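You operate a simulated robot arm through the tools that you are given. There is no shell and no other tool.

You are at the controls of a simulated robot arm. One attempt, no reset.

TASK
Couple the two trolleys, bolt the tow bar, then take both brakes off.

It is judged by the outcome, as a careful person would: the job done as asked, and still so three seconds after it is handed in. It fails if anything else is knocked over, pushed out of place, dropped, spilled or broken.

THE ROBOT
A 6-joint arm with a two-finger parallel gripper, fixed in place. Base frame: the origin is at the foot of the arm, x ahead of it, y to its left, z up. Units: mm, degrees, N and s.
With the tool pointing down near the work surface it reaches from about 100 to 600 mm from the base axis. Its first joint turns from -115.0 to 115.0 degrees. Payload 3.43 kg.
Tool frame: the origin (TCP) lies between the finger pads and is the grasp point; the fingertips stand 34 mm ahead of it; z points along the fingers, y is the line along which they close. Largest opening 128 mm; finger width 24, thickness 12; the body of the gripper, 48 by 130 mm, starts 96 mm behind the TCP.
Orientation is that of the tool frame in the base frame, as [roll, pitch, yaw] about the fixed x, y, z axes, in that order (R = Rz(yaw) Ry(pitch) Rx(roll)). With the fingers straight down and closing along the base's y, the tool's x points along the base's -x, its y along +y and its z along -z.

THE INTERFACE
- The arm moves only by the tool jog_arm. Its argument "series" is text: rows parted by semicolons, each of 7 numbers parted by spaces: the shift along the tool's x, y, z in units of 50 mm (1.0 is 50 mm), then the turn, a rotation vector about the tool's x, y, z in units of 6 degrees (1.0 is 6 degrees), then the closure, from 0 (fully open) to 1 (shut). In form: tx ty tz wx wy wz fingers; .... A call has 1 to 20 rows; each row shifts and turns the commanded pose from where the row before left it, along the tool's axes as they then stand. A call with a number of a shift or a turn outside -1 to 1 is refused whole. A row lasts 0.2 s, in which the tool goes at most 50 mm and 8.6 degrees; a call with a longer step from one row to the next is refused whole, and so is a gripper value outside its range. Where a pose cannot be reached the arm comes as near as it can. A force on the tool above 90 N (or 10 N above the force at the start of the call, whichever is more), or a blocked arm, ends the call early, and 0.2 s more pass. The fingers move at their own pace (about 153 mm/s each) and stop on an object; they squeeze with about 31 N. The grip force told is the motor's: it shows also when the fingers shut on nothing. Time passes only in rows, and 0.2 s behind the last, so rows that do not move let the fingers close. It gives the time, the measured TCP pose, the force on the tool (base axes), the opening and the grip force at its end, in the units of the frame above (readings bear some noise), with the torque about the TCP (base axes, N m) and any sound that the robot's microphone picked up.
- Cameras (640 x 400 px; columns grow to the right, rows downward): "scene" is fixed at [50.2, -498.4, 1310.8]; the picture's right is [0.78, -0.63, 0.00], its down [-0.41, -0.51, -0.75] and it looks along [0.48, 0.59, -0.66] (base axes); focal length 374 px, centre (320, 200). "wrist" rides on the gripper at [76, -11, -160] in the tool frame; the picture's right is [0.15, 0.99, 0.00], its down [-0.88, 0.13, -0.46] and it looks along [-0.45, 0.07, 0.89] (tool axes); focal length 234 px, centre (320, 200). There is no depth. A picture from a camera that has moved, and an enlarged one, comes with that camera's place and axes in the base frame and with its lens.
- capture(camera): a new picture of that camera. The clock stands still meanwhile.
- raise_lower(by): slides the trunk up (or, below 0, down) by that many mm; the arm rides with it, the base frame stays. It gives what a move gives, with no picture.
- enlarge(camera, box): a new picture of the part [left, top, right, bottom] of that camera's present view, enlarged. The clock stands still meanwhile.
- hand_in(): hands the job in; it is judged then, once.

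Nothing tells you positions but the pictures and the camera data. Unless the task says otherwise, let go and move clear before handing in.

The tools are called after "Call:" as a command line: name --argument value ..., lists and objects as JSON in quotes. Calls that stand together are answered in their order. jog_arm: Moves the arm, as the interface text tells. Its arguments: {"type":"object","properties":{"series":{"type":"string"}},"required":["series"]} The other tools are called the same way: raise_lower (by) slides the trunk up or down; capture (camera) takes a picture; enlarge (camera, box) takes an enlarged picture of a part of a camera's view; hand_in () hands the job in.

At the start:

```text
t: 0.0
ee_pos: [381.9, 23.7, 962.9]
orientation: [-180.0, 0.0, 180.0]
contact_force: [0.9, -1.2, -0.3]
ft_torque: [-0.01, 0.0, 0.01]
width: 128.0
gripper_force: 0.0
trunk travel left (down, up): [-675.0, 315.0]
```

scene: 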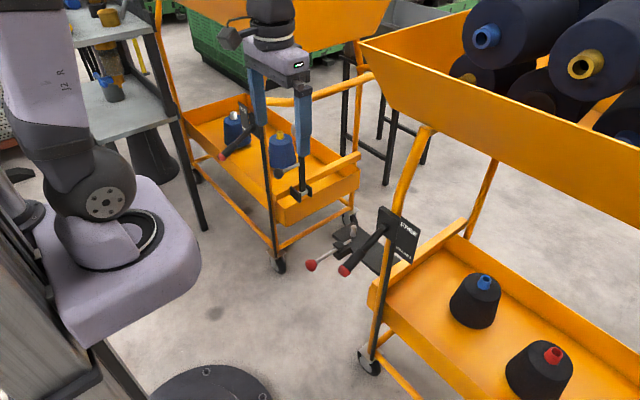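
wrist: 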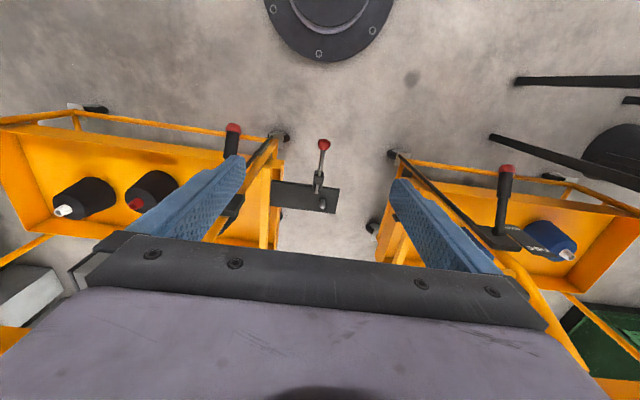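

I see two orange trolleys, one to the right (−y) with a black hitch plate and a red-knobbed lever, and one to the left (+y), each with a red-handled brake lever. I'll look closer before moving.

Call:
enlarge --camera "scene" --box '[280, 180, 440, 300]'

Call:
enlarge --camera "scene" --box '[180, 80, 380, 220]'

Call:
enlarge --camera "wrist" --box '[200, 110, 440, 260]'

Call:
enlarge --camera "wrist" --box '[440, 140, 600, 280]'

```text
3.33 times, centred on (360, 240) of scene
camera zoom: at [50.2, -498.4, 1310.8], right [0.78, -0.63, 0.0], down [-0.41, -0.51, -0.75], along [0.48, 0.59, -0.66], focal length 1246 px, centre (187, 67)
```

zoom: 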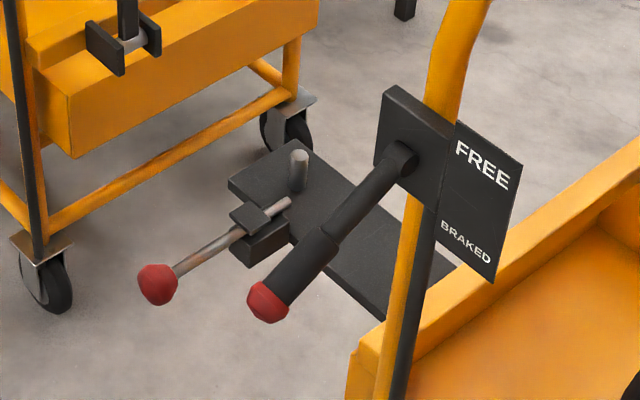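

```text
2.86 times, centred on (280, 150) of scene
camera zoom: at [50.2, -498.4, 1310.8], right [0.78, -0.63, 0.0], down [-0.41, -0.51, -0.75], along [0.48, 0.59, -0.66], focal length 1068 px, centre (434, 343)
```

zoom: 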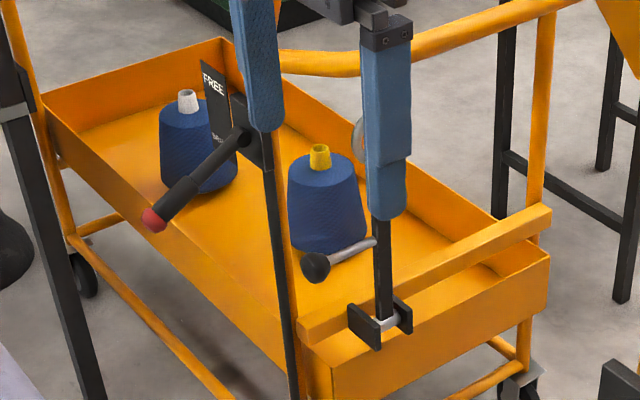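

```text
2.67 times, centred on (320, 185) of wrist
camera zoom: at [304.6, 12.1, 1122.9], right [-0.15, 0.99, 0.0], down [0.88, 0.13, 0.46], along [0.45, 0.07, -0.89], focal length 624 px, centre (320, 240)
```

zoom: 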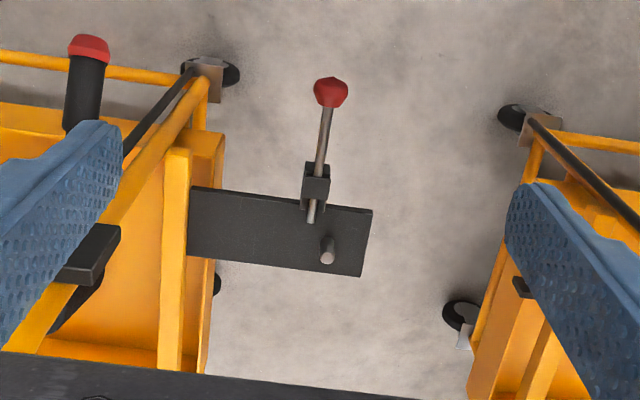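

```text
2.86 times, centred on (520, 210) of wrist
camera zoom: at [304.6, 12.1, 1122.9], right [-0.15, 0.99, 0.0], down [0.88, 0.13, 0.46], along [0.45, 0.07, -0.89], focal length 669 px, centre (-251, 171)
```

zoom: 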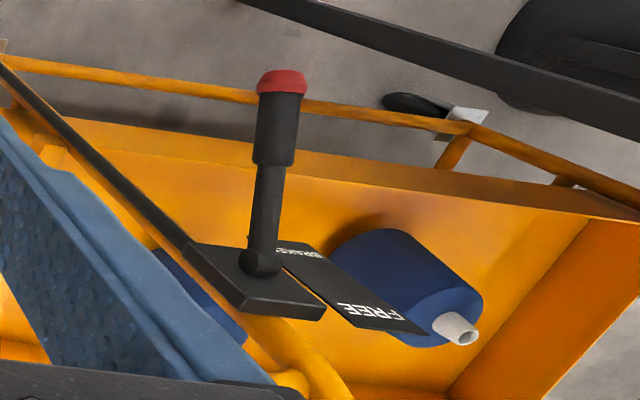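

The left trolley carries an upright tow bar, hinged at a clevis and partly hidden by the gripper. The right one has a hitch plate with a pin and a red-knobbed sliding bolt. I'll back the arm away to see the tow bar clearly.

Call:
jog_arm --series "0.8 0 0 0 0 0 0; 0.8 0 0 0 0 0 0; 0.8 0 0 0 0 0 0; 0 0 0 0 0 0 0"

Call:
capture --camera "scene"

Call:
capture --camera "wrist"

```text
t: 1.0
ee_pos: [295.4, 25.3, 959.2]
orientation: [-179.9, -0.2, 180.0]
contact_force: [-0.7, 0.6, -0.2]
ft_torque: [0.01, 0.01, -0.03]
width: 128.0
gripper_force: 0.1
out of reach, approached as far as the arm can: row 3
trunk travel left (down, up): [-675.0, 315.0]
```

```text
taken
```

scene: 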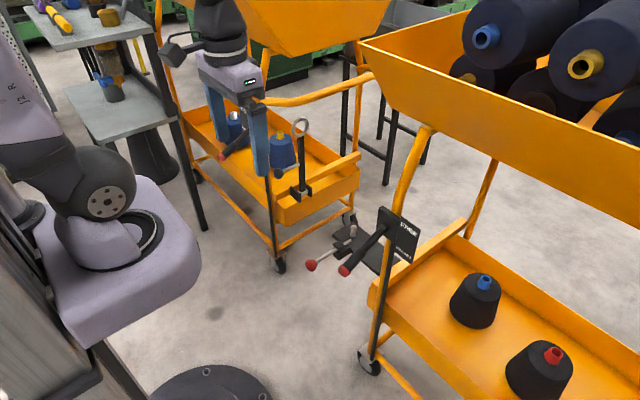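

```text
taken
camera wrist: at [219.5, 14.1, 1118.8], right [-0.15, 0.99, 0.0], down [0.88, 0.13, 0.45], along [0.45, 0.07, -0.89], focal length 234 px, centre (320, 200)
```

wrist: 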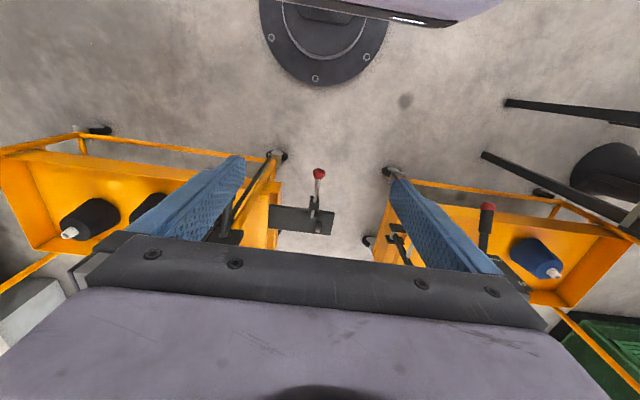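

The tow bar is now visible, with a ring eye on top. I'll zoom in on it and on the brake plates.

Call:
enlarge --camera "scene" --box '[250, 105, 350, 215]'

Call:
enlarge --camera "wrist" --box '[360, 140, 480, 290]'

Call:
enlarge --camera "wrist" --box '[250, 150, 360, 260]'

Call:
enlarge --camera "scene" --box '[330, 190, 430, 290]'

```text
3.64 times, centred on (300, 160) of scene
camera zoom: at [50.2, -498.4, 1310.8], right [0.78, -0.63, 0.0], down [-0.41, -0.51, -0.75], along [0.48, 0.59, -0.66], focal length 1360 px, centre (393, 346)
```

zoom: 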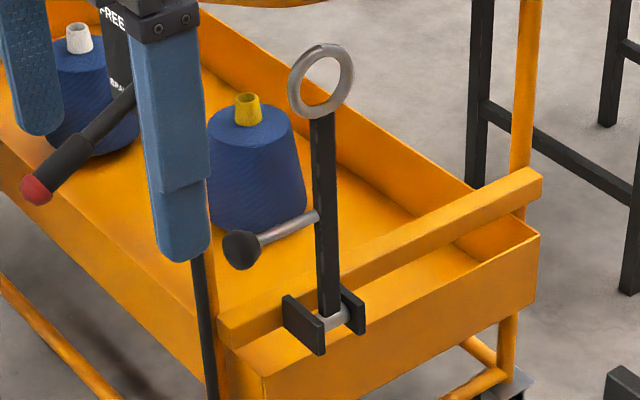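

```text
2.67 times, centred on (420, 215) of wrist
camera zoom: at [219.5, 14.1, 1118.8], right [-0.15, 0.99, 0.0], down [0.88, 0.13, 0.45], along [0.45, 0.07, -0.89], focal length 624 px, centre (53, 160)
```

zoom: 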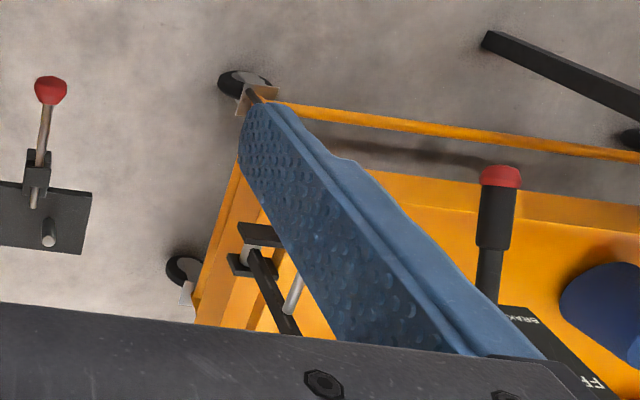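

```text
3.64 times, centred on (305, 205) of wrist
camera zoom: at [219.5, 14.1, 1118.8], right [-0.15, 0.99, 0.0], down [0.88, 0.13, 0.45], along [0.45, 0.07, -0.89], focal length 852 px, centre (374, 182)
```

zoom: 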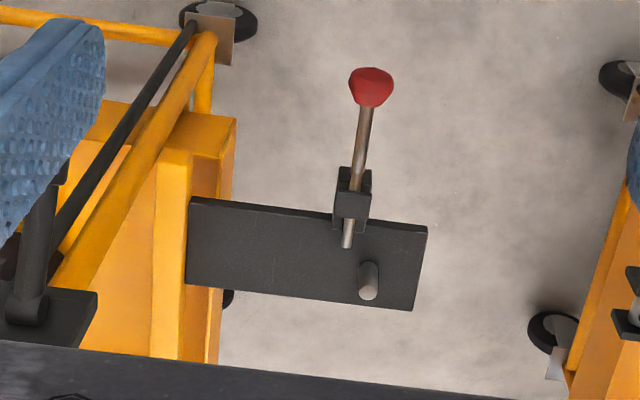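

```text
4.00 times, centred on (380, 240) of scene
camera zoom: at [50.2, -498.4, 1310.8], right [0.78, -0.63, 0.0], down [-0.41, -0.51, -0.75], along [0.48, 0.59, -0.66], focal length 1496 px, centre (80, 40)
```

zoom: 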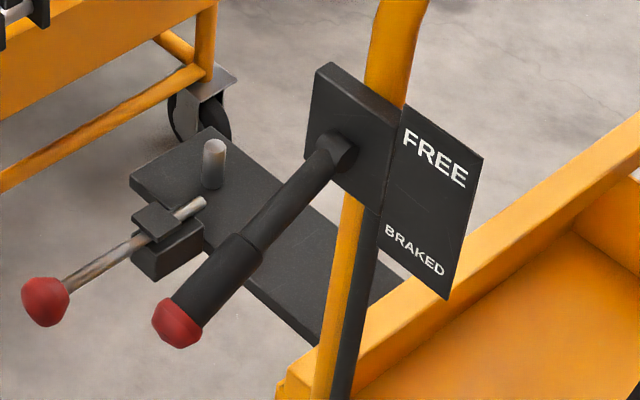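

I place the pieces like this: 
- bolt knob at about (461, 47, 473)
- hitch pin top at about (644, 71, 493)
- tow bar hinge at about (655, 348, 440), with its ball handle at about (557, 345, 578)
- brake lever tips at about (409, −139, 668) and (412, 428, 656), both tilted down to BRAKED

Next I'll lower the trunk and test how far the arm reaches in the free gap between the trolleys.

Call:
raise_lower --by -200

Call:
capture --camera "scene"

Call:
capture --camera "wrist"

```text
t: 3.2
ee_pos: [294.9, 25.4, 760.9]
orientation: [179.9, -0.1, 179.9]
contact_force: [0.0, -0.6, 0.2]
ft_torque: [0.03, 0.01, -0.02]
width: 127.9
gripper_force: 0.1
trunk travel left (down, up): [-475.0, 515.0]
```

```text
taken
```

scene: 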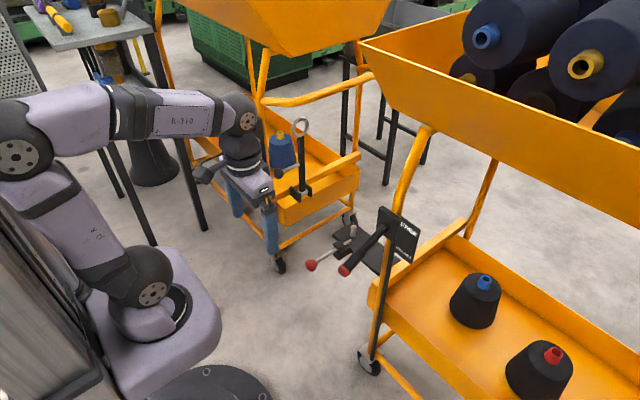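

```text
taken
camera wrist: at [219.8, 14.0, 918.9], right [-0.15, 0.99, 0.0], down [0.88, 0.13, 0.45], along [0.45, 0.07, -0.89], focal length 234 px, centre (320, 200)
```

wrist: 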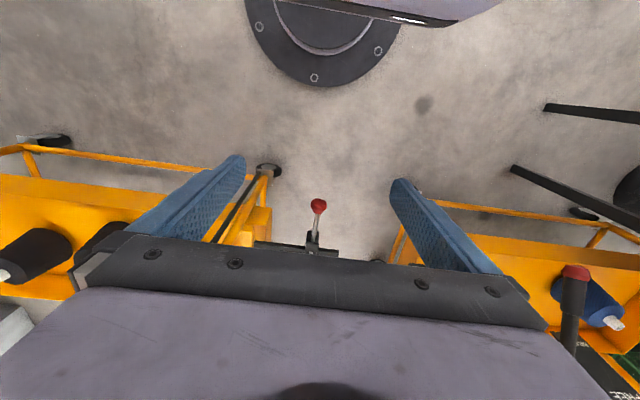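

The arm came down cleanly and the space between the trolleys is free. I'll now move forward in that gap and tilt the tool about 42° to test its reach.

Call:
jog_arm --series "-0.9 0.3 0 0 0 0 0.3; -0.9 0.3 0 0 0 0 0.5; -0.9 0.3 0 0 0 0 0.5; -0.9 0.3 0 0 0 0 0.5; 0 0 0 0 -1 0 0.5; 0 0 0 0 -1 0 0.5; 0 0 0 0 -1 0 0.5; 0 0 0 0 -1 0 0.5; 0 0 0 0 -1 0 0.5; 0 0 0 0 -1 0 0.5; 0 0 0 0 -1 0 0.5; 0 0 0 0 0 0 0.5"

Call:
capture --camera "scene"

Call:
capture --camera "wrist"

```text
t: 5.8
ee_pos: [474.3, 86.1, 758.8]
orientation: [-180.0, 42.0, -180.0]
contact_force: [-0.2, -0.3, -0.9]
ft_torque: [0.04, -0.04, 0.04]
width: 64.1
gripper_force: 0.1
trunk travel left (down, up): [-475.0, 515.0]
```

```text
taken
```

scene: 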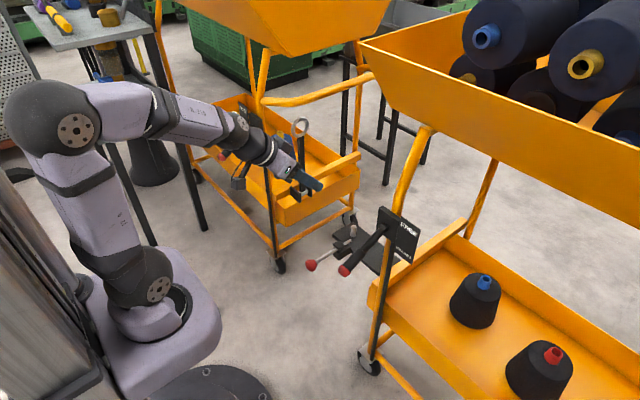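

```text
taken
camera wrist: at [311.6, 74.3, 827.0], right [-0.11, 0.99, -0.1], down [0.35, 0.13, 0.93], along [0.93, 0.07, -0.36], focal length 234 px, centre (320, 200)
```

wrist: 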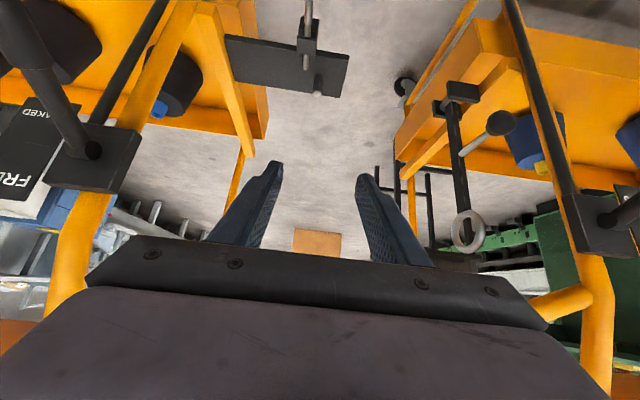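

This tilted view shows the tow bar, its ball handle and both brake plates well. I'll enlarge these areas to refine positions.

Call:
enlarge --camera "wrist" --box '[380, 60, 540, 260]'

Call:
enlarge --camera "wrist" --box '[220, 0, 360, 110]'

Call:
enlarge --camera "wrist" --box '[0, 0, 180, 220]'

Call:
enlarge --camera "scene" --box '[230, 110, 340, 200]'

```text
2.00 times, centred on (460, 160) of wrist
camera zoom: at [311.6, 74.3, 827.0], right [-0.11, 0.99, -0.1], down [0.35, 0.13, 0.93], along [0.93, 0.07, -0.36], focal length 468 px, centre (40, 280)
```

zoom: 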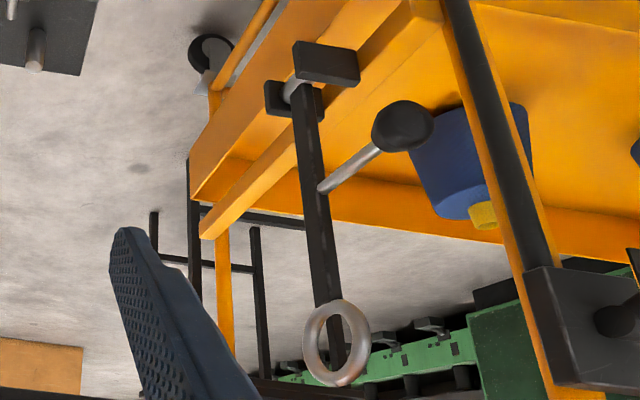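

```text
3.64 times, centred on (290, 55) of wrist
camera zoom: at [311.6, 74.3, 827.0], right [-0.11, 0.99, -0.1], down [0.35, 0.13, 0.93], along [0.93, 0.07, -0.36], focal length 852 px, centre (429, 727)
```

zoom: 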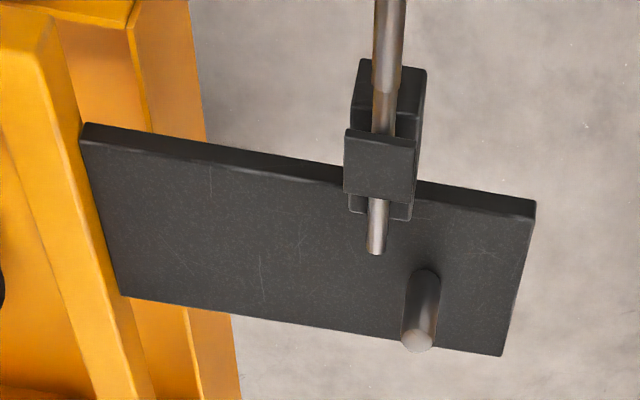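

```text
1.82 times, centred on (90, 110) of wrist
camera zoom: at [311.6, 74.3, 827.0], right [-0.11, 0.99, -0.1], down [0.35, 0.13, 0.93], along [0.93, 0.07, -0.36], focal length 426 px, centre (738, 364)
```

zoom: 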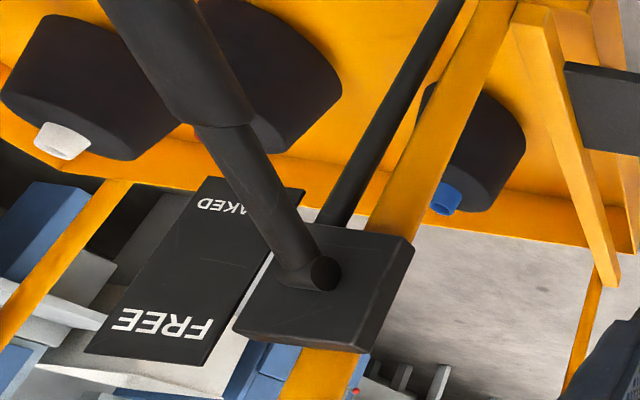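

```text
4.44 times, centred on (285, 155) of scene
camera zoom: at [50.2, -498.4, 1310.8], right [0.78, -0.63, 0.0], down [-0.41, -0.51, -0.75], along [0.48, 0.59, -0.66], focal length 1662 px, centre (476, 400)
```

zoom: 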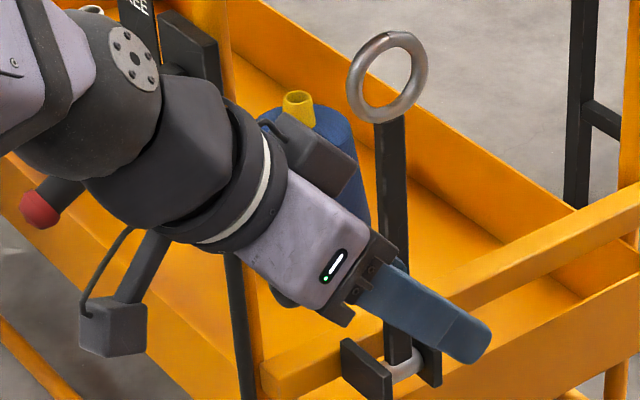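

Using several views, I now put the ball handle at about (548, 332, 587), the hinge at about (646, 328, 464) and the ring centre at about (646, 337, 718). The bar is 256 long and the pin sits 257 from the hinge, so the ring should drop straight onto it. I'll turn the tool toward the handle and lower the trunk.

Call:
jog_arm --series "0 0 0 0 1 0 0.5; 0 0 0 -0.49 0 -0.674 0.5; 0 0 0 -0.49 0 -0.674 0.5; 0 0 0 -0.49 0 -0.674 0.5; 0 0 0 0 0 0 0.5"

Call:
raise_lower --by -150

Call:
capture --camera "scene"

Call:
capture --camera "wrist"

```text
t: 7.0
ee_pos: [476.2, 83.4, 758.1]
orientation: [179.8, 35.9, -165.2]
contact_force: [-0.3, -0.3, -0.6]
ft_torque: [0.01, 0.02, -0.02]
width: 64.1
gripper_force: 0.0
trunk travel left (down, up): [-475.0, 515.0]
```

```text
t: 8.7
ee_pos: [475.8, 85.2, 608.1]
orientation: [-179.9, 35.9, -165.1]
contact_force: [-0.1, -0.5, -0.5]
ft_torque: [-0.01, 0.0, -0.02]
width: 64.2
gripper_force: 0.1
trunk travel left (down, up): [-325.0, 665.0]
```

```text
taken
```

scene: 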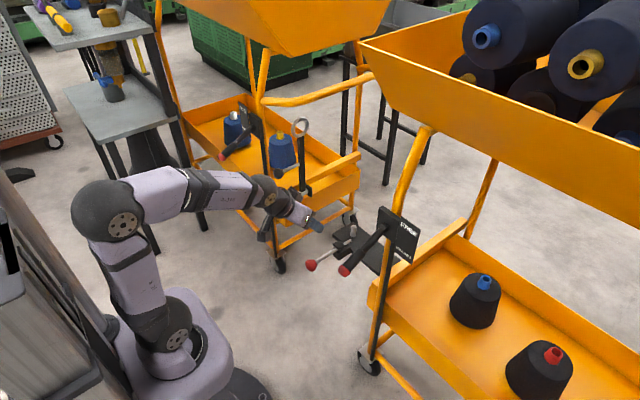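

```text
taken
camera wrist: at [328.8, 33.6, 692.9], right [-0.37, 0.93, -0.09], down [0.4, 0.24, 0.89], along [0.84, 0.29, -0.46], focal length 234 px, centre (320, 200)
```

wrist: 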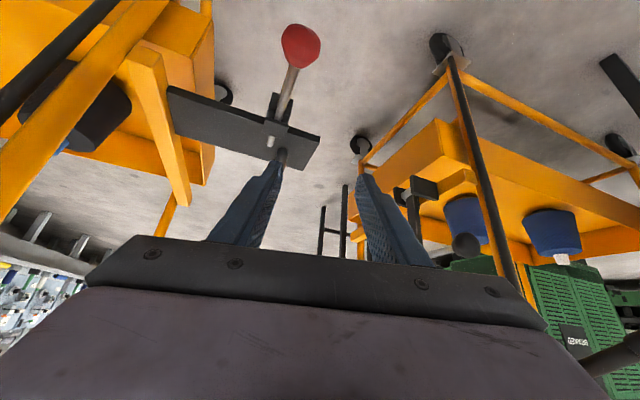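

The view agrees with the ball being at about (550, 332, 584). I'll move to a pre-approach point about 100 mm back along the tool axis from it.

Call:
jog_arm --series "-0.319 0.734 -0.016 0 0 0 0.5; -0.319 0.734 -0.016 0 0 0 0.5; -0.319 0.734 -0.016 0 0 0 0.5; -0.319 0.734 -0.016 0 0 0 0.5; -0.319 0.734 -0.016 0 0 0 0.5; -0.319 0.734 -0.016 0 0 0 0.5; 0 0 0 0 0 0 0.5"

Call:
capture --camera "scene"

Call:
capture --camera "wrist"

Call:
enlarge --camera "scene" --box '[220, 90, 360, 220]'

```text
t: 10.3
ee_pos: [489.6, 315.2, 670.7]
orientation: [-180.0, 35.9, -165.1]
contact_force: [-0.4, -0.5, 0.5]
ft_torque: [-0.01, -0.02, -0.02]
width: 64.0
gripper_force: 0.2
trunk travel left (down, up): [-325.0, 665.0]
```

```text
taken
```

scene: 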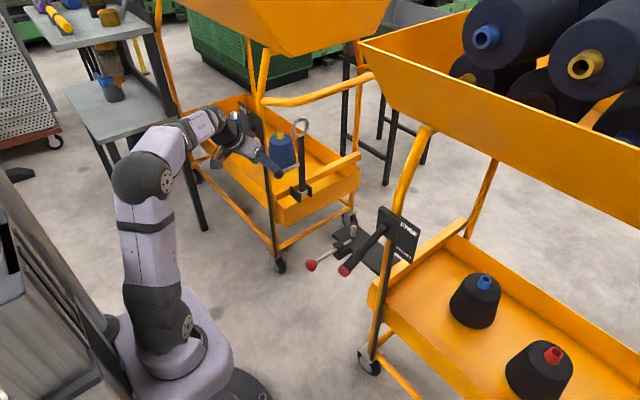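

```text
taken
camera wrist: at [342.2, 263.7, 755.7], right [-0.37, 0.93, -0.09], down [0.4, 0.24, 0.89], along [0.84, 0.29, -0.46], focal length 234 px, centre (320, 200)
```

wrist: 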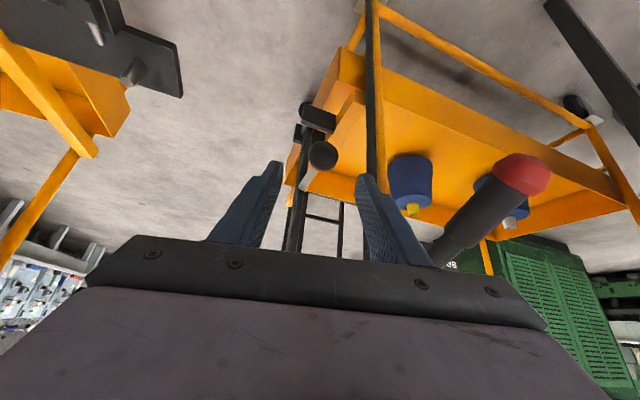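

```text
3.08 times, centred on (290, 155) of scene
camera zoom: at [50.2, -498.4, 1310.8], right [0.78, -0.63, 0.0], down [-0.41, -0.51, -0.75], along [0.48, 0.59, -0.66], focal length 1150 px, centre (412, 338)
```

zoom: 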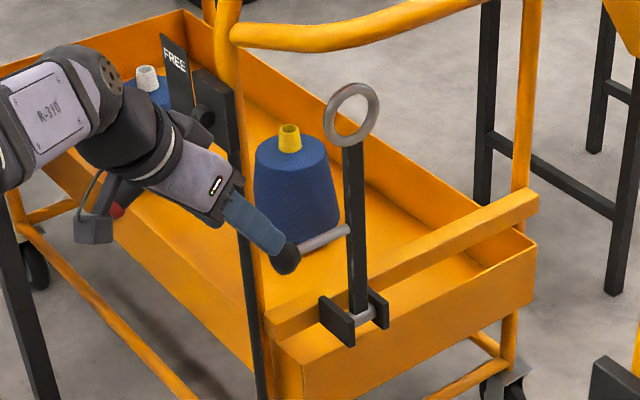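

The ball lies almost exactly along the tool axis, about 111 mm ahead. I'll advance most of the way and check.

Call:
jog_arm --series "-0.01 0.02 0.6 0 0 0 0.5; -0.01 0.02 0.6 0 0 0 0.5; -0.01 0.01 0.6 0 0 0 0.5; 0 0 0 0 0 0 0.5"

Call:
capture --camera "wrist"

Call:
enlarge --camera "scene" --box '[220, 90, 360, 220]'

```text
t: 11.3
ee_pos: [542.7, 330.4, 595.6]
orientation: [-179.9, 35.9, -165.1]
contact_force: [-0.2, -0.6, -0.2]
ft_torque: [0.0, -0.03, 0.01]
width: 64.2
gripper_force: 0.0
trunk travel left (down, up): [-325.0, 665.0]
```

```text
taken
camera wrist: at [395.1, 279.0, 680.5], right [-0.37, 0.93, -0.09], down [0.4, 0.24, 0.89], along [0.84, 0.29, -0.46], focal length 234 px, centre (320, 200)
```

wrist: 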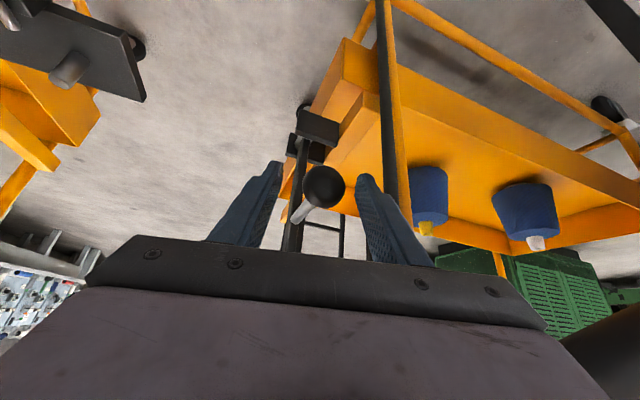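

```text
3.08 times, centred on (290, 155) of scene
camera zoom: at [50.2, -498.4, 1310.8], right [0.78, -0.63, 0.0], down [-0.41, -0.51, -0.75], along [0.48, 0.59, -0.66], focal length 1150 px, centre (412, 338)
```

zoom: 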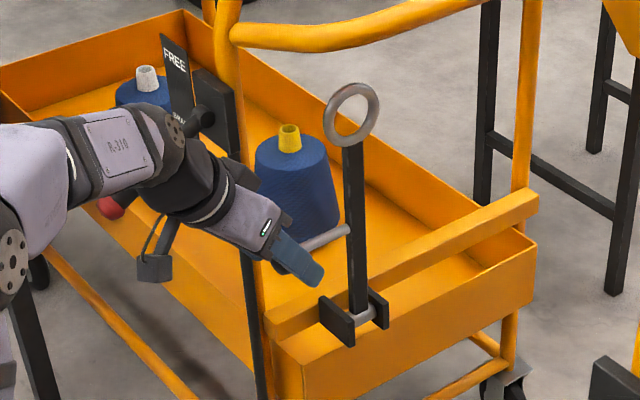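

The ball is centred between the fingers. I'll go the last 13 mm and close on it.

Call:
jog_arm --series "0 0.05 0.26 0 0 0 0.5; 0 0 0 0 0 0 0.6; 0 0 0 0 0 0 0.7; 0 0 0 0 0 0 0.8; 0 0 0 0 0 0 0.9; 0 0 0 0 0 0 0.95; 0 0 0 0 0 0 0.95"

Call:
capture --camera "wrist"

Call:
enlarge --camera "scene" --box '[220, 90, 360, 220]'

```text
t: 12.9
ee_pos: [550.0, 334.8, 586.0]
orientation: [179.9, 36.0, -165.2]
contact_force: [-1.7, 2.4, 1.8]
ft_torque: [0.19, 0.02, -0.52]
width: 41.8
gripper_force: 31.6
trunk travel left (down, up): [-325.0, 665.0]
```

```text
taken
camera wrist: at [402.4, 283.5, 670.6], right [-0.37, 0.93, -0.08], down [0.4, 0.24, 0.89], along [0.84, 0.29, -0.46], focal length 234 px, centre (320, 200)
```

wrist: 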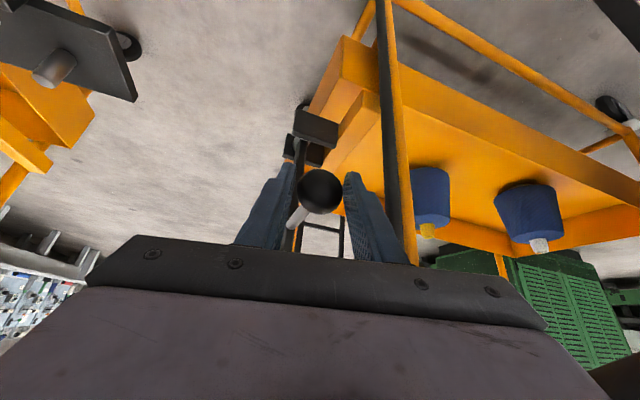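

```text
3.08 times, centred on (290, 155) of scene
camera zoom: at [50.2, -498.4, 1310.8], right [0.78, -0.63, 0.0], down [-0.41, -0.51, -0.75], along [0.48, 0.59, -0.66], focal length 1150 px, centre (412, 338)
```

zoom: 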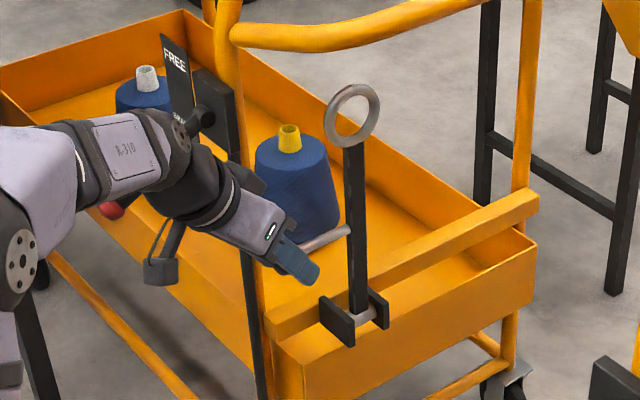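

The fingers stopped at 41.8 mm, a bit wider than I expected for the ball. I'll look closely at the contact.

Call:
enlarge --camera "wrist" --box '[220, 110, 420, 270]'

Call:
enlarge --camera "scene" --box '[260, 130, 320, 180]'

```text
2.50 times, centred on (320, 190) of wrist
camera zoom: at [402.4, 283.5, 670.6], right [-0.37, 0.93, -0.08], down [0.4, 0.24, 0.89], along [0.84, 0.29, -0.46], focal length 585 px, centre (320, 225)
```

zoom: 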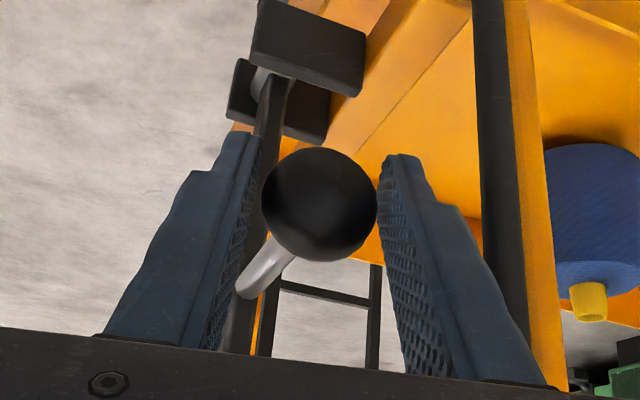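

```text
8.00 times, centred on (290, 155) of scene
camera zoom: at [50.2, -498.4, 1310.8], right [0.78, -0.63, 0.0], down [-0.41, -0.51, -0.75], along [0.48, 0.59, -0.66], focal length 2991 px, centre (560, 560)
```

zoom: 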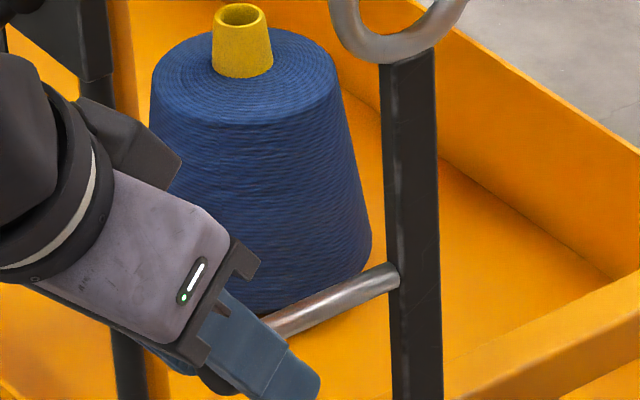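

The grip is on the ball, firm and centred. I'll start swinging the bar along its arc (hinge at about y 329, z 464, radius about 120) for the first 20°, watching the forces.

Call:
jog_arm --series "0.0425 -0.2018 -0.033 0 0 0 0.95; 0.053 -0.2012 -0.0181 0 0 0 0.95; 0.0631 -0.1989 -0.0031 0 0 0 0.95; 0.0728 -0.1954 0.0119 0 0 0 0.95; 0 0 0 0 0 0 0.95"

Call:
enlarge --camera "scene" --box '[220, 90, 360, 220]'

Call:
capture --camera "wrist"

```text
t: 14.1
ee_pos: [549.6, 296.2, 581.1]
orientation: [-180.0, 35.9, -165.0]
contact_force: [-1.2, 2.1, 4.4]
ft_torque: [0.43, 0.25, -0.57]
width: 41.9
gripper_force: 30.8
trunk travel left (down, up): [-325.0, 665.0]
```

```text
3.08 times, centred on (290, 155) of scene
camera zoom: at [50.2, -498.4, 1310.8], right [0.78, -0.63, 0.0], down [-0.41, -0.51, -0.75], along [0.48, 0.59, -0.66], focal length 1150 px, centre (412, 338)
```

zoom: 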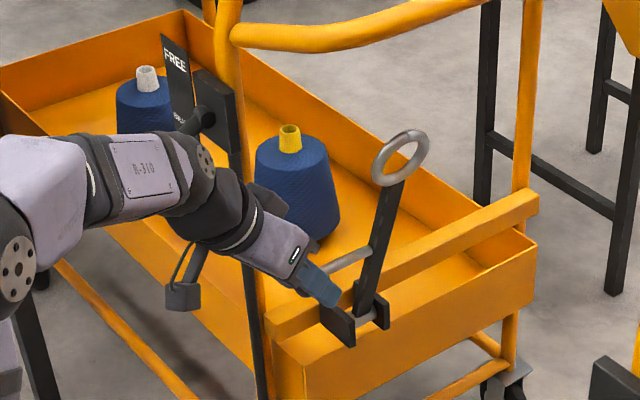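

```text
taken
camera wrist: at [401.8, 244.7, 666.2], right [-0.37, 0.93, -0.09], down [0.4, 0.24, 0.89], along [0.84, 0.29, -0.46], focal length 234 px, centre (320, 200)
```

wrist: 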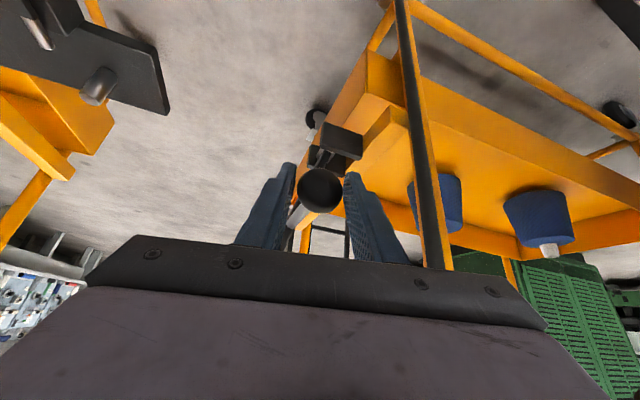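

The ring has moved exactly as predicted (about 17° from vertical) with small forces. I'll continue the arc to about 62°.

Call:
jog_arm --series "0.0818 -0.1902 0.0267 0 0 0 0.95; 0.0904 -0.1837 0.0415 0 0 0 0.95; 0.0982 -0.1756 0.056 0 0 0 0.95; 0.1052 -0.1663 0.0698 0 0 0 0.95; 0.1115 -0.1557 0.0833 0 0 0 0.95; 0.1168 -0.1441 0.096 0 0 0 0.95; 0.1213 -0.1309 0.1081 0 0 0 0.95; 0.1251 -0.1173 0.1196 0 0 0 0.95; 0.1275 -0.1023 0.1297 0 0 0 0.95; 0 0 0 0 0 0 0.95"

Call:
enlarge --camera "scene" --box '[240, 120, 400, 260]'

Call:
capture --camera "wrist"

```text
t: 16.3
ee_pos: [549.9, 224.7, 522.1]
orientation: [-180.0, 35.8, -165.1]
contact_force: [-0.7, -3.9, 0.0]
ft_torque: [0.25, -0.09, -0.65]
width: 42.0
gripper_force: 31.1
trunk travel left (down, up): [-325.0, 665.0]
```

```text
2.86 times, centred on (320, 190) of scene
camera zoom: at [50.2, -498.4, 1310.8], right [0.78, -0.63, 0.0], down [-0.41, -0.51, -0.75], along [0.48, 0.59, -0.66], focal length 1068 px, centre (320, 229)
```

zoom: 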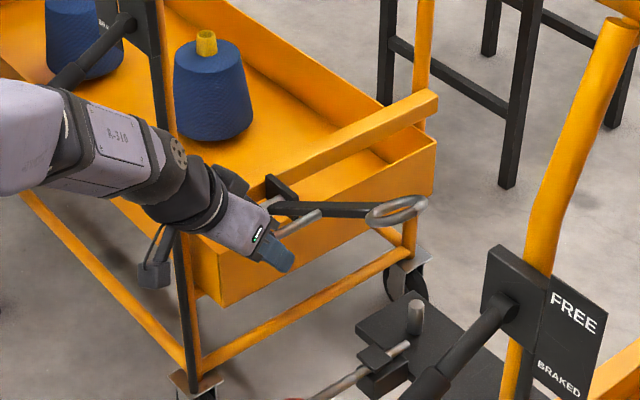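

```text
taken
camera wrist: at [402.6, 173.7, 607.2], right [-0.37, 0.93, -0.09], down [0.4, 0.24, 0.88], along [0.84, 0.29, -0.46], focal length 234 px, centre (320, 200)
```

wrist: 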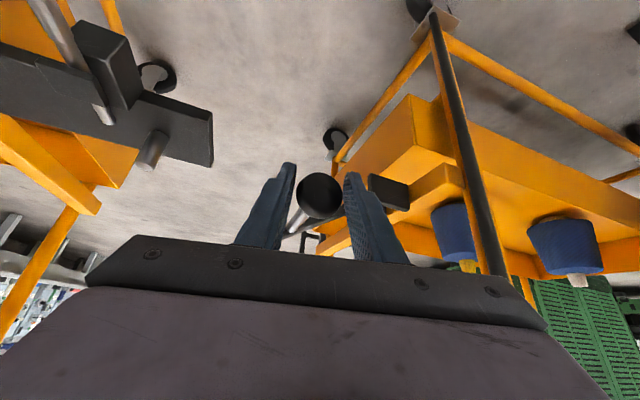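

The ring is now at about 58° and in line with the pin (x ≈ 645). I'll lower further to just above the pin, then check alignment.

Call:
jog_arm --series "0.1293 -0.087 0.1392 0 0 0 0.95; 0.1299 -0.0707 0.1474 0 0 0 0.95; 0.1295 -0.0539 0.1545 0 0 0 0.95; 0 0 0 0 0 0 0.95"

Call:
enlarge --camera "scene" --box '[280, 160, 400, 260]'

Call:
capture --camera "wrist"

```text
t: 17.3
ee_pos: [550.8, 213.7, 492.6]
orientation: [180.0, 36.0, -165.3]
contact_force: [3.4, -13.3, 2.7]
ft_torque: [0.24, -0.25, -0.95]
width: 41.9
gripper_force: 30.8
trunk travel left (down, up): [-325.0, 665.0]
```

```text
4.00 times, centred on (340, 210) of scene
camera zoom: at [50.2, -498.4, 1310.8], right [0.78, -0.63, 0.0], down [-0.41, -0.51, -0.75], along [0.48, 0.59, -0.66], focal length 1496 px, centre (240, 160)
```

zoom: 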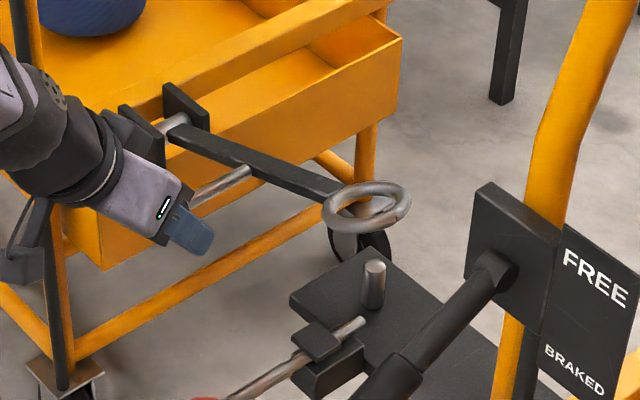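

```text
taken
camera wrist: at [402.7, 162.6, 577.3], right [-0.37, 0.93, -0.09], down [0.4, 0.24, 0.89], along [0.84, 0.29, -0.46], focal length 234 px, centre (320, 200)
```

wrist: 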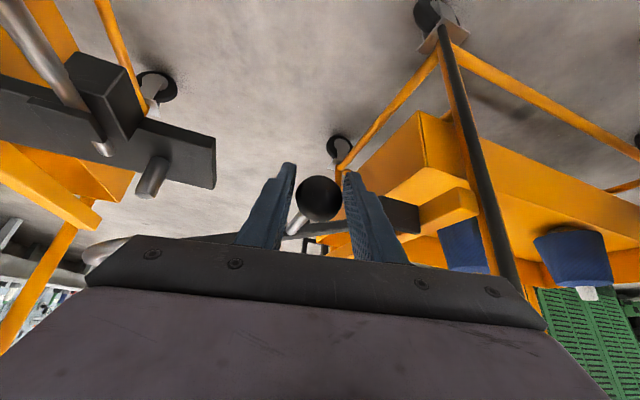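

The ring lines up with the pin, but there is a −13 N sideways force because the true radius is a bit larger than I assumed. I'll lower further with a slight shift toward −y.

Call:
jog_arm --series "0.1168 -0.0387 0.1438 0 0 0 0.95; 0.1168 -0.0387 0.1438 0 0 0 0.95; 0.1168 -0.0387 0.1438 0 0 0 0.95; 0 0 0 0 0 0 0.95"

Call:
enlarge --camera "scene" --box '[280, 160, 400, 260]'

Call:
capture --camera "wrist"

```text
t: 18.3
ee_pos: [549.9, 210.8, 463.6]
orientation: [180.0, 35.7, -165.0]
contact_force: [1.6, -10.7, -3.7]
ft_torque: [0.09, -0.1, -1.06]
width: 41.9
gripper_force: 30.6
trunk travel left (down, up): [-325.0, 665.0]
```

```text
4.00 times, centred on (340, 210) of scene
camera zoom: at [50.2, -498.4, 1310.8], right [0.78, -0.63, 0.0], down [-0.41, -0.51, -0.75], along [0.48, 0.59, -0.66], focal length 1496 px, centre (240, 160)
```

zoom: 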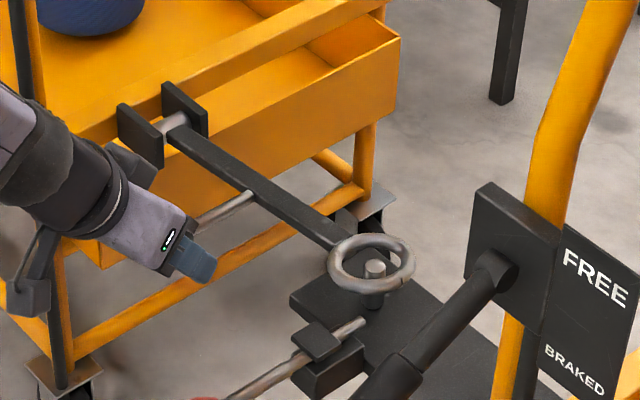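

```text
taken
camera wrist: at [402.7, 158.4, 548.9], right [-0.37, 0.93, -0.09], down [0.4, 0.24, 0.88], along [0.84, 0.29, -0.46], focal length 234 px, centre (320, 200)
```

wrist: 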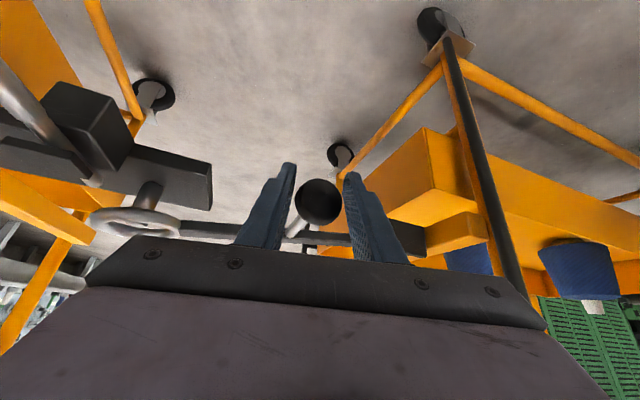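

The pin is inside the ring. I'll lower the last 16 mm or so onto the plate.

Call:
jog_arm --series "0.098 -0.02 0.127 0 0 0 0.95; 0.098 -0.02 0.127 0 0 0 0.95; 0 0 0 0 0 0 0.95"

Call:
enlarge --camera "scene" --box '[280, 160, 400, 260]'

Call:
capture --camera "wrist"

```text
t: 19.1
ee_pos: [549.0, 209.6, 449.8]
orientation: [179.9, 36.0, -165.2]
contact_force: [2.2, 0.3, -2.1]
ft_torque: [0.38, 0.12, -0.73]
width: 41.5
gripper_force: 31.0
trunk travel left (down, up): [-325.0, 665.0]
```

```text
4.00 times, centred on (340, 210) of scene
camera zoom: at [50.2, -498.4, 1310.8], right [0.78, -0.63, 0.0], down [-0.41, -0.51, -0.75], along [0.48, 0.59, -0.66], focal length 1496 px, centre (240, 160)
```

zoom: 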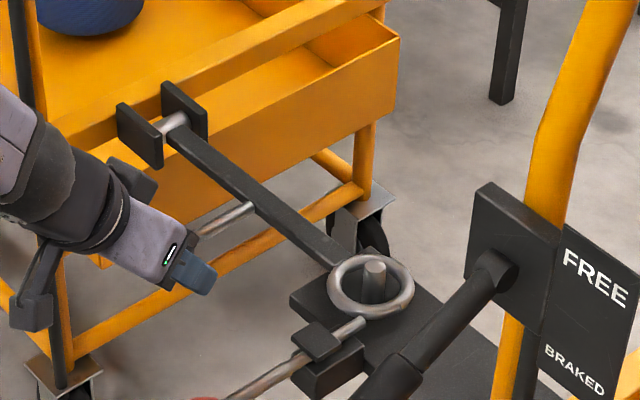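

```text
taken
camera wrist: at [402.6, 157.5, 534.8], right [-0.37, 0.92, -0.08], down [0.4, 0.24, 0.89], along [0.84, 0.3, -0.46], focal length 234 px, centre (320, 200)
```

wrist: 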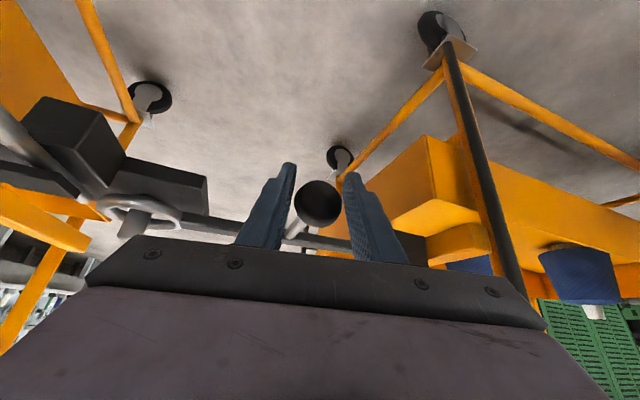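

The ring sits low around the pin but may still be about 10 mm off the plate. I'll go down a few mm more while watching the force.

Call:
jog_arm --series "0.04 -0.004 0.052 0 0 0 0.95; 0.04 -0.004 0.052 0 0 0 0.95; 0.04 -0.004 0.052 0 0 0 0.95; 0 0 0 0 0 0 0.95"

Call:
enlarge --camera "scene" --box '[300, 190, 400, 270]'

Call:
enlarge --camera "wrist" --box '[0, 80, 240, 260]'

```text
t: 20.1
ee_pos: [550.2, 208.8, 443.6]
orientation: [179.8, 36.3, -165.0]
contact_force: [-9.8, 9.2, 20.9]
ft_torque: [0.06, -0.07, -0.53]
width: 41.4
gripper_force: 31.2
trunk travel left (down, up): [-325.0, 665.0]
```

```text
5.00 times, centred on (350, 230) of scene
camera zoom: at [50.2, -498.4, 1310.8], right [0.78, -0.63, 0.0], down [-0.41, -0.51, -0.75], along [0.48, 0.59, -0.66], focal length 1869 px, centre (170, 50)
```

zoom: 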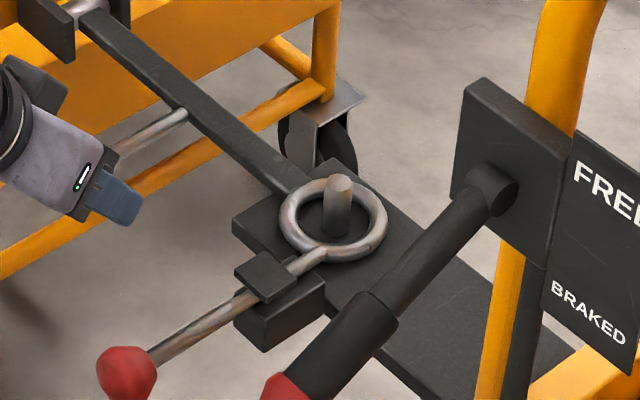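

```text
2.22 times, centred on (120, 170) of wrist
camera zoom: at [402.0, 156.5, 528.0], right [-0.37, 0.92, -0.09], down [0.39, 0.24, 0.89], along [0.84, 0.3, -0.45], focal length 520 px, centre (764, 267)
```

zoom: 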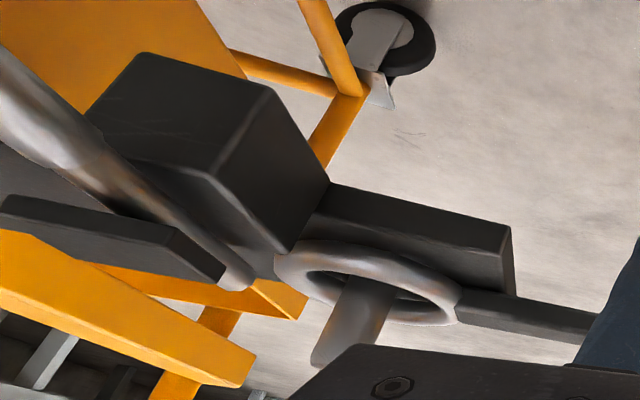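

The force shows the ring is resting on the plate around the pin. Now I'll open the fingers and back straight out along the tool axis.

Call:
jog_arm --series "0 0 0 0 0 0 0.8; 0 0 0 0 0 0 0.6; 0 0 0 0 0 0 0.5; 0 0 0 0 0 0 0.5; 0 0 -0.3 0 0 0 0.5; 0 0 -0.6 0 0 0 0.5; 0 0 -0.8 0 0 0 0.5; 0 0 -0.8 0 0 0 0.5; 0 0 0 0 0 0 0.5"

Call:
capture --camera "scene"

Call:
capture --camera "wrist"

Call:
enlarge --camera "scene" --box '[270, 180, 400, 280]'

```text
t: 22.1
ee_pos: [477.0, 181.9, 543.9]
orientation: [180.0, 35.9, -165.0]
contact_force: [0.0, 0.3, -0.4]
ft_torque: [0.02, 0.0, 0.0]
width: 64.0
gripper_force: 0.0
trunk travel left (down, up): [-325.0, 665.0]
```

```text
taken
```

scene: 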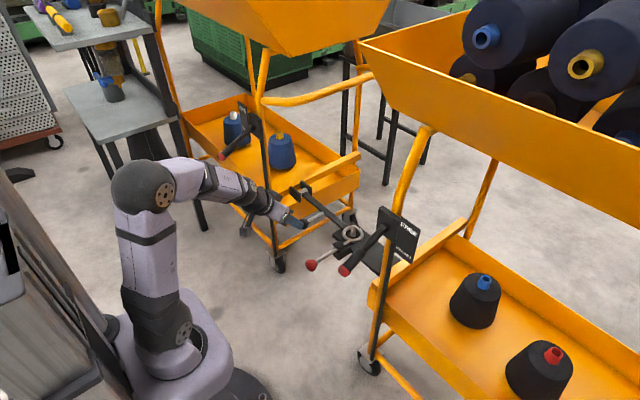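

```text
taken
camera wrist: at [330.0, 131.2, 628.4], right [-0.37, 0.92, -0.09], down [0.4, 0.24, 0.89], along [0.84, 0.29, -0.46], focal length 234 px, centre (320, 200)
```

wrist: 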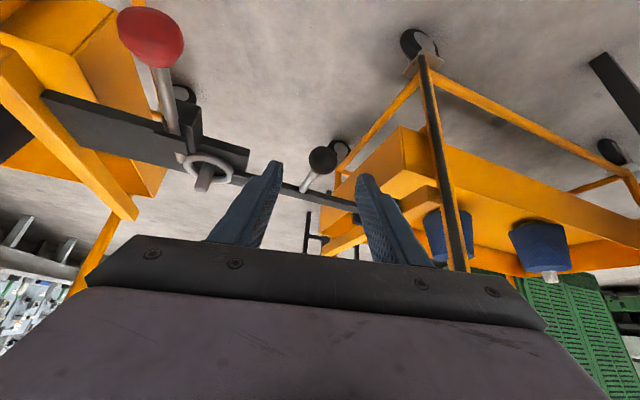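

```text
4.00 times, centred on (335, 230) of scene
camera zoom: at [50.2, -498.4, 1310.8], right [0.78, -0.63, 0.0], down [-0.41, -0.51, -0.75], along [0.48, 0.59, -0.66], focal length 1496 px, centre (260, 80)
```

zoom: 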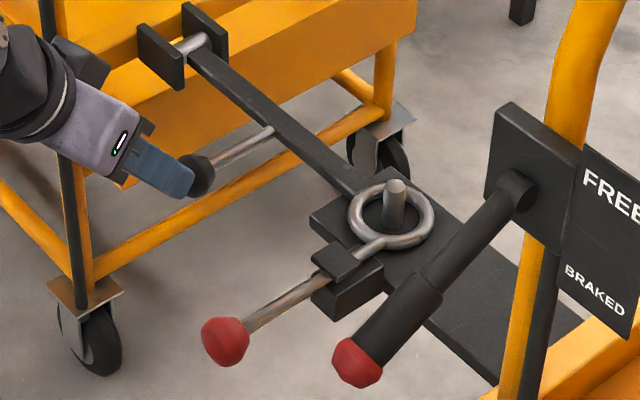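

The bar is coupled: the ring lies flat round the pin. Next is the bolt, so I'll stand the tool upright, close the fingers and move behind the red knob at about (461, 47, 473).

Call:
jog_arm --series "0 0 0 0 1 0 0.6; 0 0 0 0 1 0 0.8; 0 0 0 0 1 0 1; 0 0 0 0 1 0 1; 0 0 0 0 1 0 1; 0 0 0 0 1 0 1; 0 0 0 0 0 0.833 1; 0 0 0 0 0 0.833 1; 0 0 0 0 0 0.833 1; 0.325 -0.6725 0 0 0 0 1; 0.325 -0.6725 0 0 0 0 1; 0.325 -0.6725 0 0 0 0 1; 0.325 -0.6725 0 0 0 0 1; 0 0 0 0 0 0 1"

Call:
capture --camera "wrist"

Call:
enlarge --camera "scene" --box '[240, 160, 400, 300]'

```text
t: 25.1
ee_pos: [412.9, 50.6, 541.6]
orientation: [180.0, -0.1, -180.0]
contact_force: [0.7, -0.3, -0.5]
ft_torque: [0.04, 0.0, -0.01]
width: 0.1
gripper_force: 31.0
trunk travel left (down, up): [-325.0, 665.0]
```

```text
taken
camera wrist: at [336.9, 39.1, 701.3], right [-0.15, 0.99, 0.0], down [0.88, 0.13, 0.45], along [0.45, 0.07, -0.89], focal length 234 px, centre (320, 200)
```

wrist: 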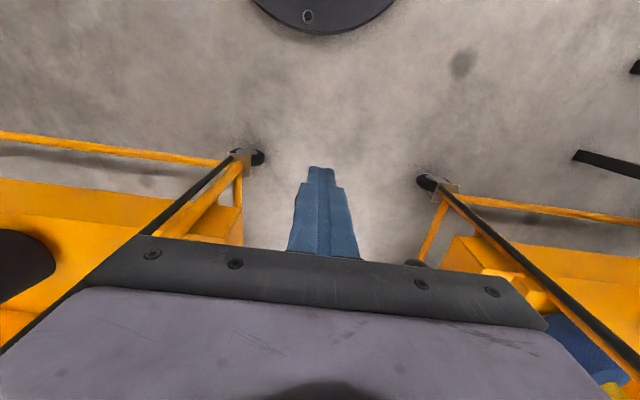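

```text
2.86 times, centred on (320, 230) of scene
camera zoom: at [50.2, -498.4, 1310.8], right [0.78, -0.63, 0.0], down [-0.41, -0.51, -0.75], along [0.48, 0.59, -0.66], focal length 1068 px, centre (320, 114)
```

zoom: 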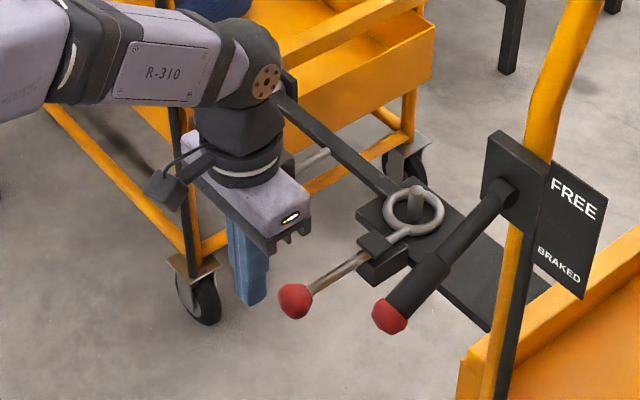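

The closed fingers are just behind and above the knob. I'll lower them to knob height, then push forward.

Call:
jog_arm --series "0 -0.03 0.7 0 0 0 1; 0 -0.03 0.7 0 0 0 1; 0 0 0 0 0 0 1"

Call:
enlarge --camera "scene" --box '[240, 180, 400, 300]'

```text
t: 25.9
ee_pos: [414.1, 47.2, 470.1]
orientation: [-179.9, -0.1, 180.0]
contact_force: [-0.4, 0.0, -0.1]
ft_torque: [-0.01, -0.01, 0.0]
width: 0.0
gripper_force: 31.1
trunk travel left (down, up): [-325.0, 665.0]
```

```text
3.33 times, centred on (320, 240) of scene
camera zoom: at [50.2, -498.4, 1310.8], right [0.78, -0.63, 0.0], down [-0.41, -0.51, -0.75], along [0.48, 0.59, -0.66], focal length 1246 px, centre (320, 67)
```

zoom: 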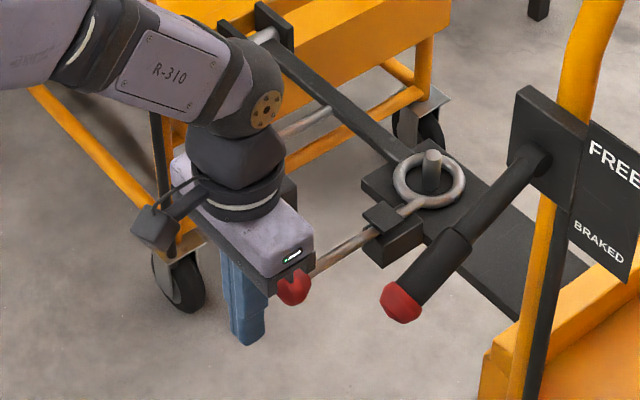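

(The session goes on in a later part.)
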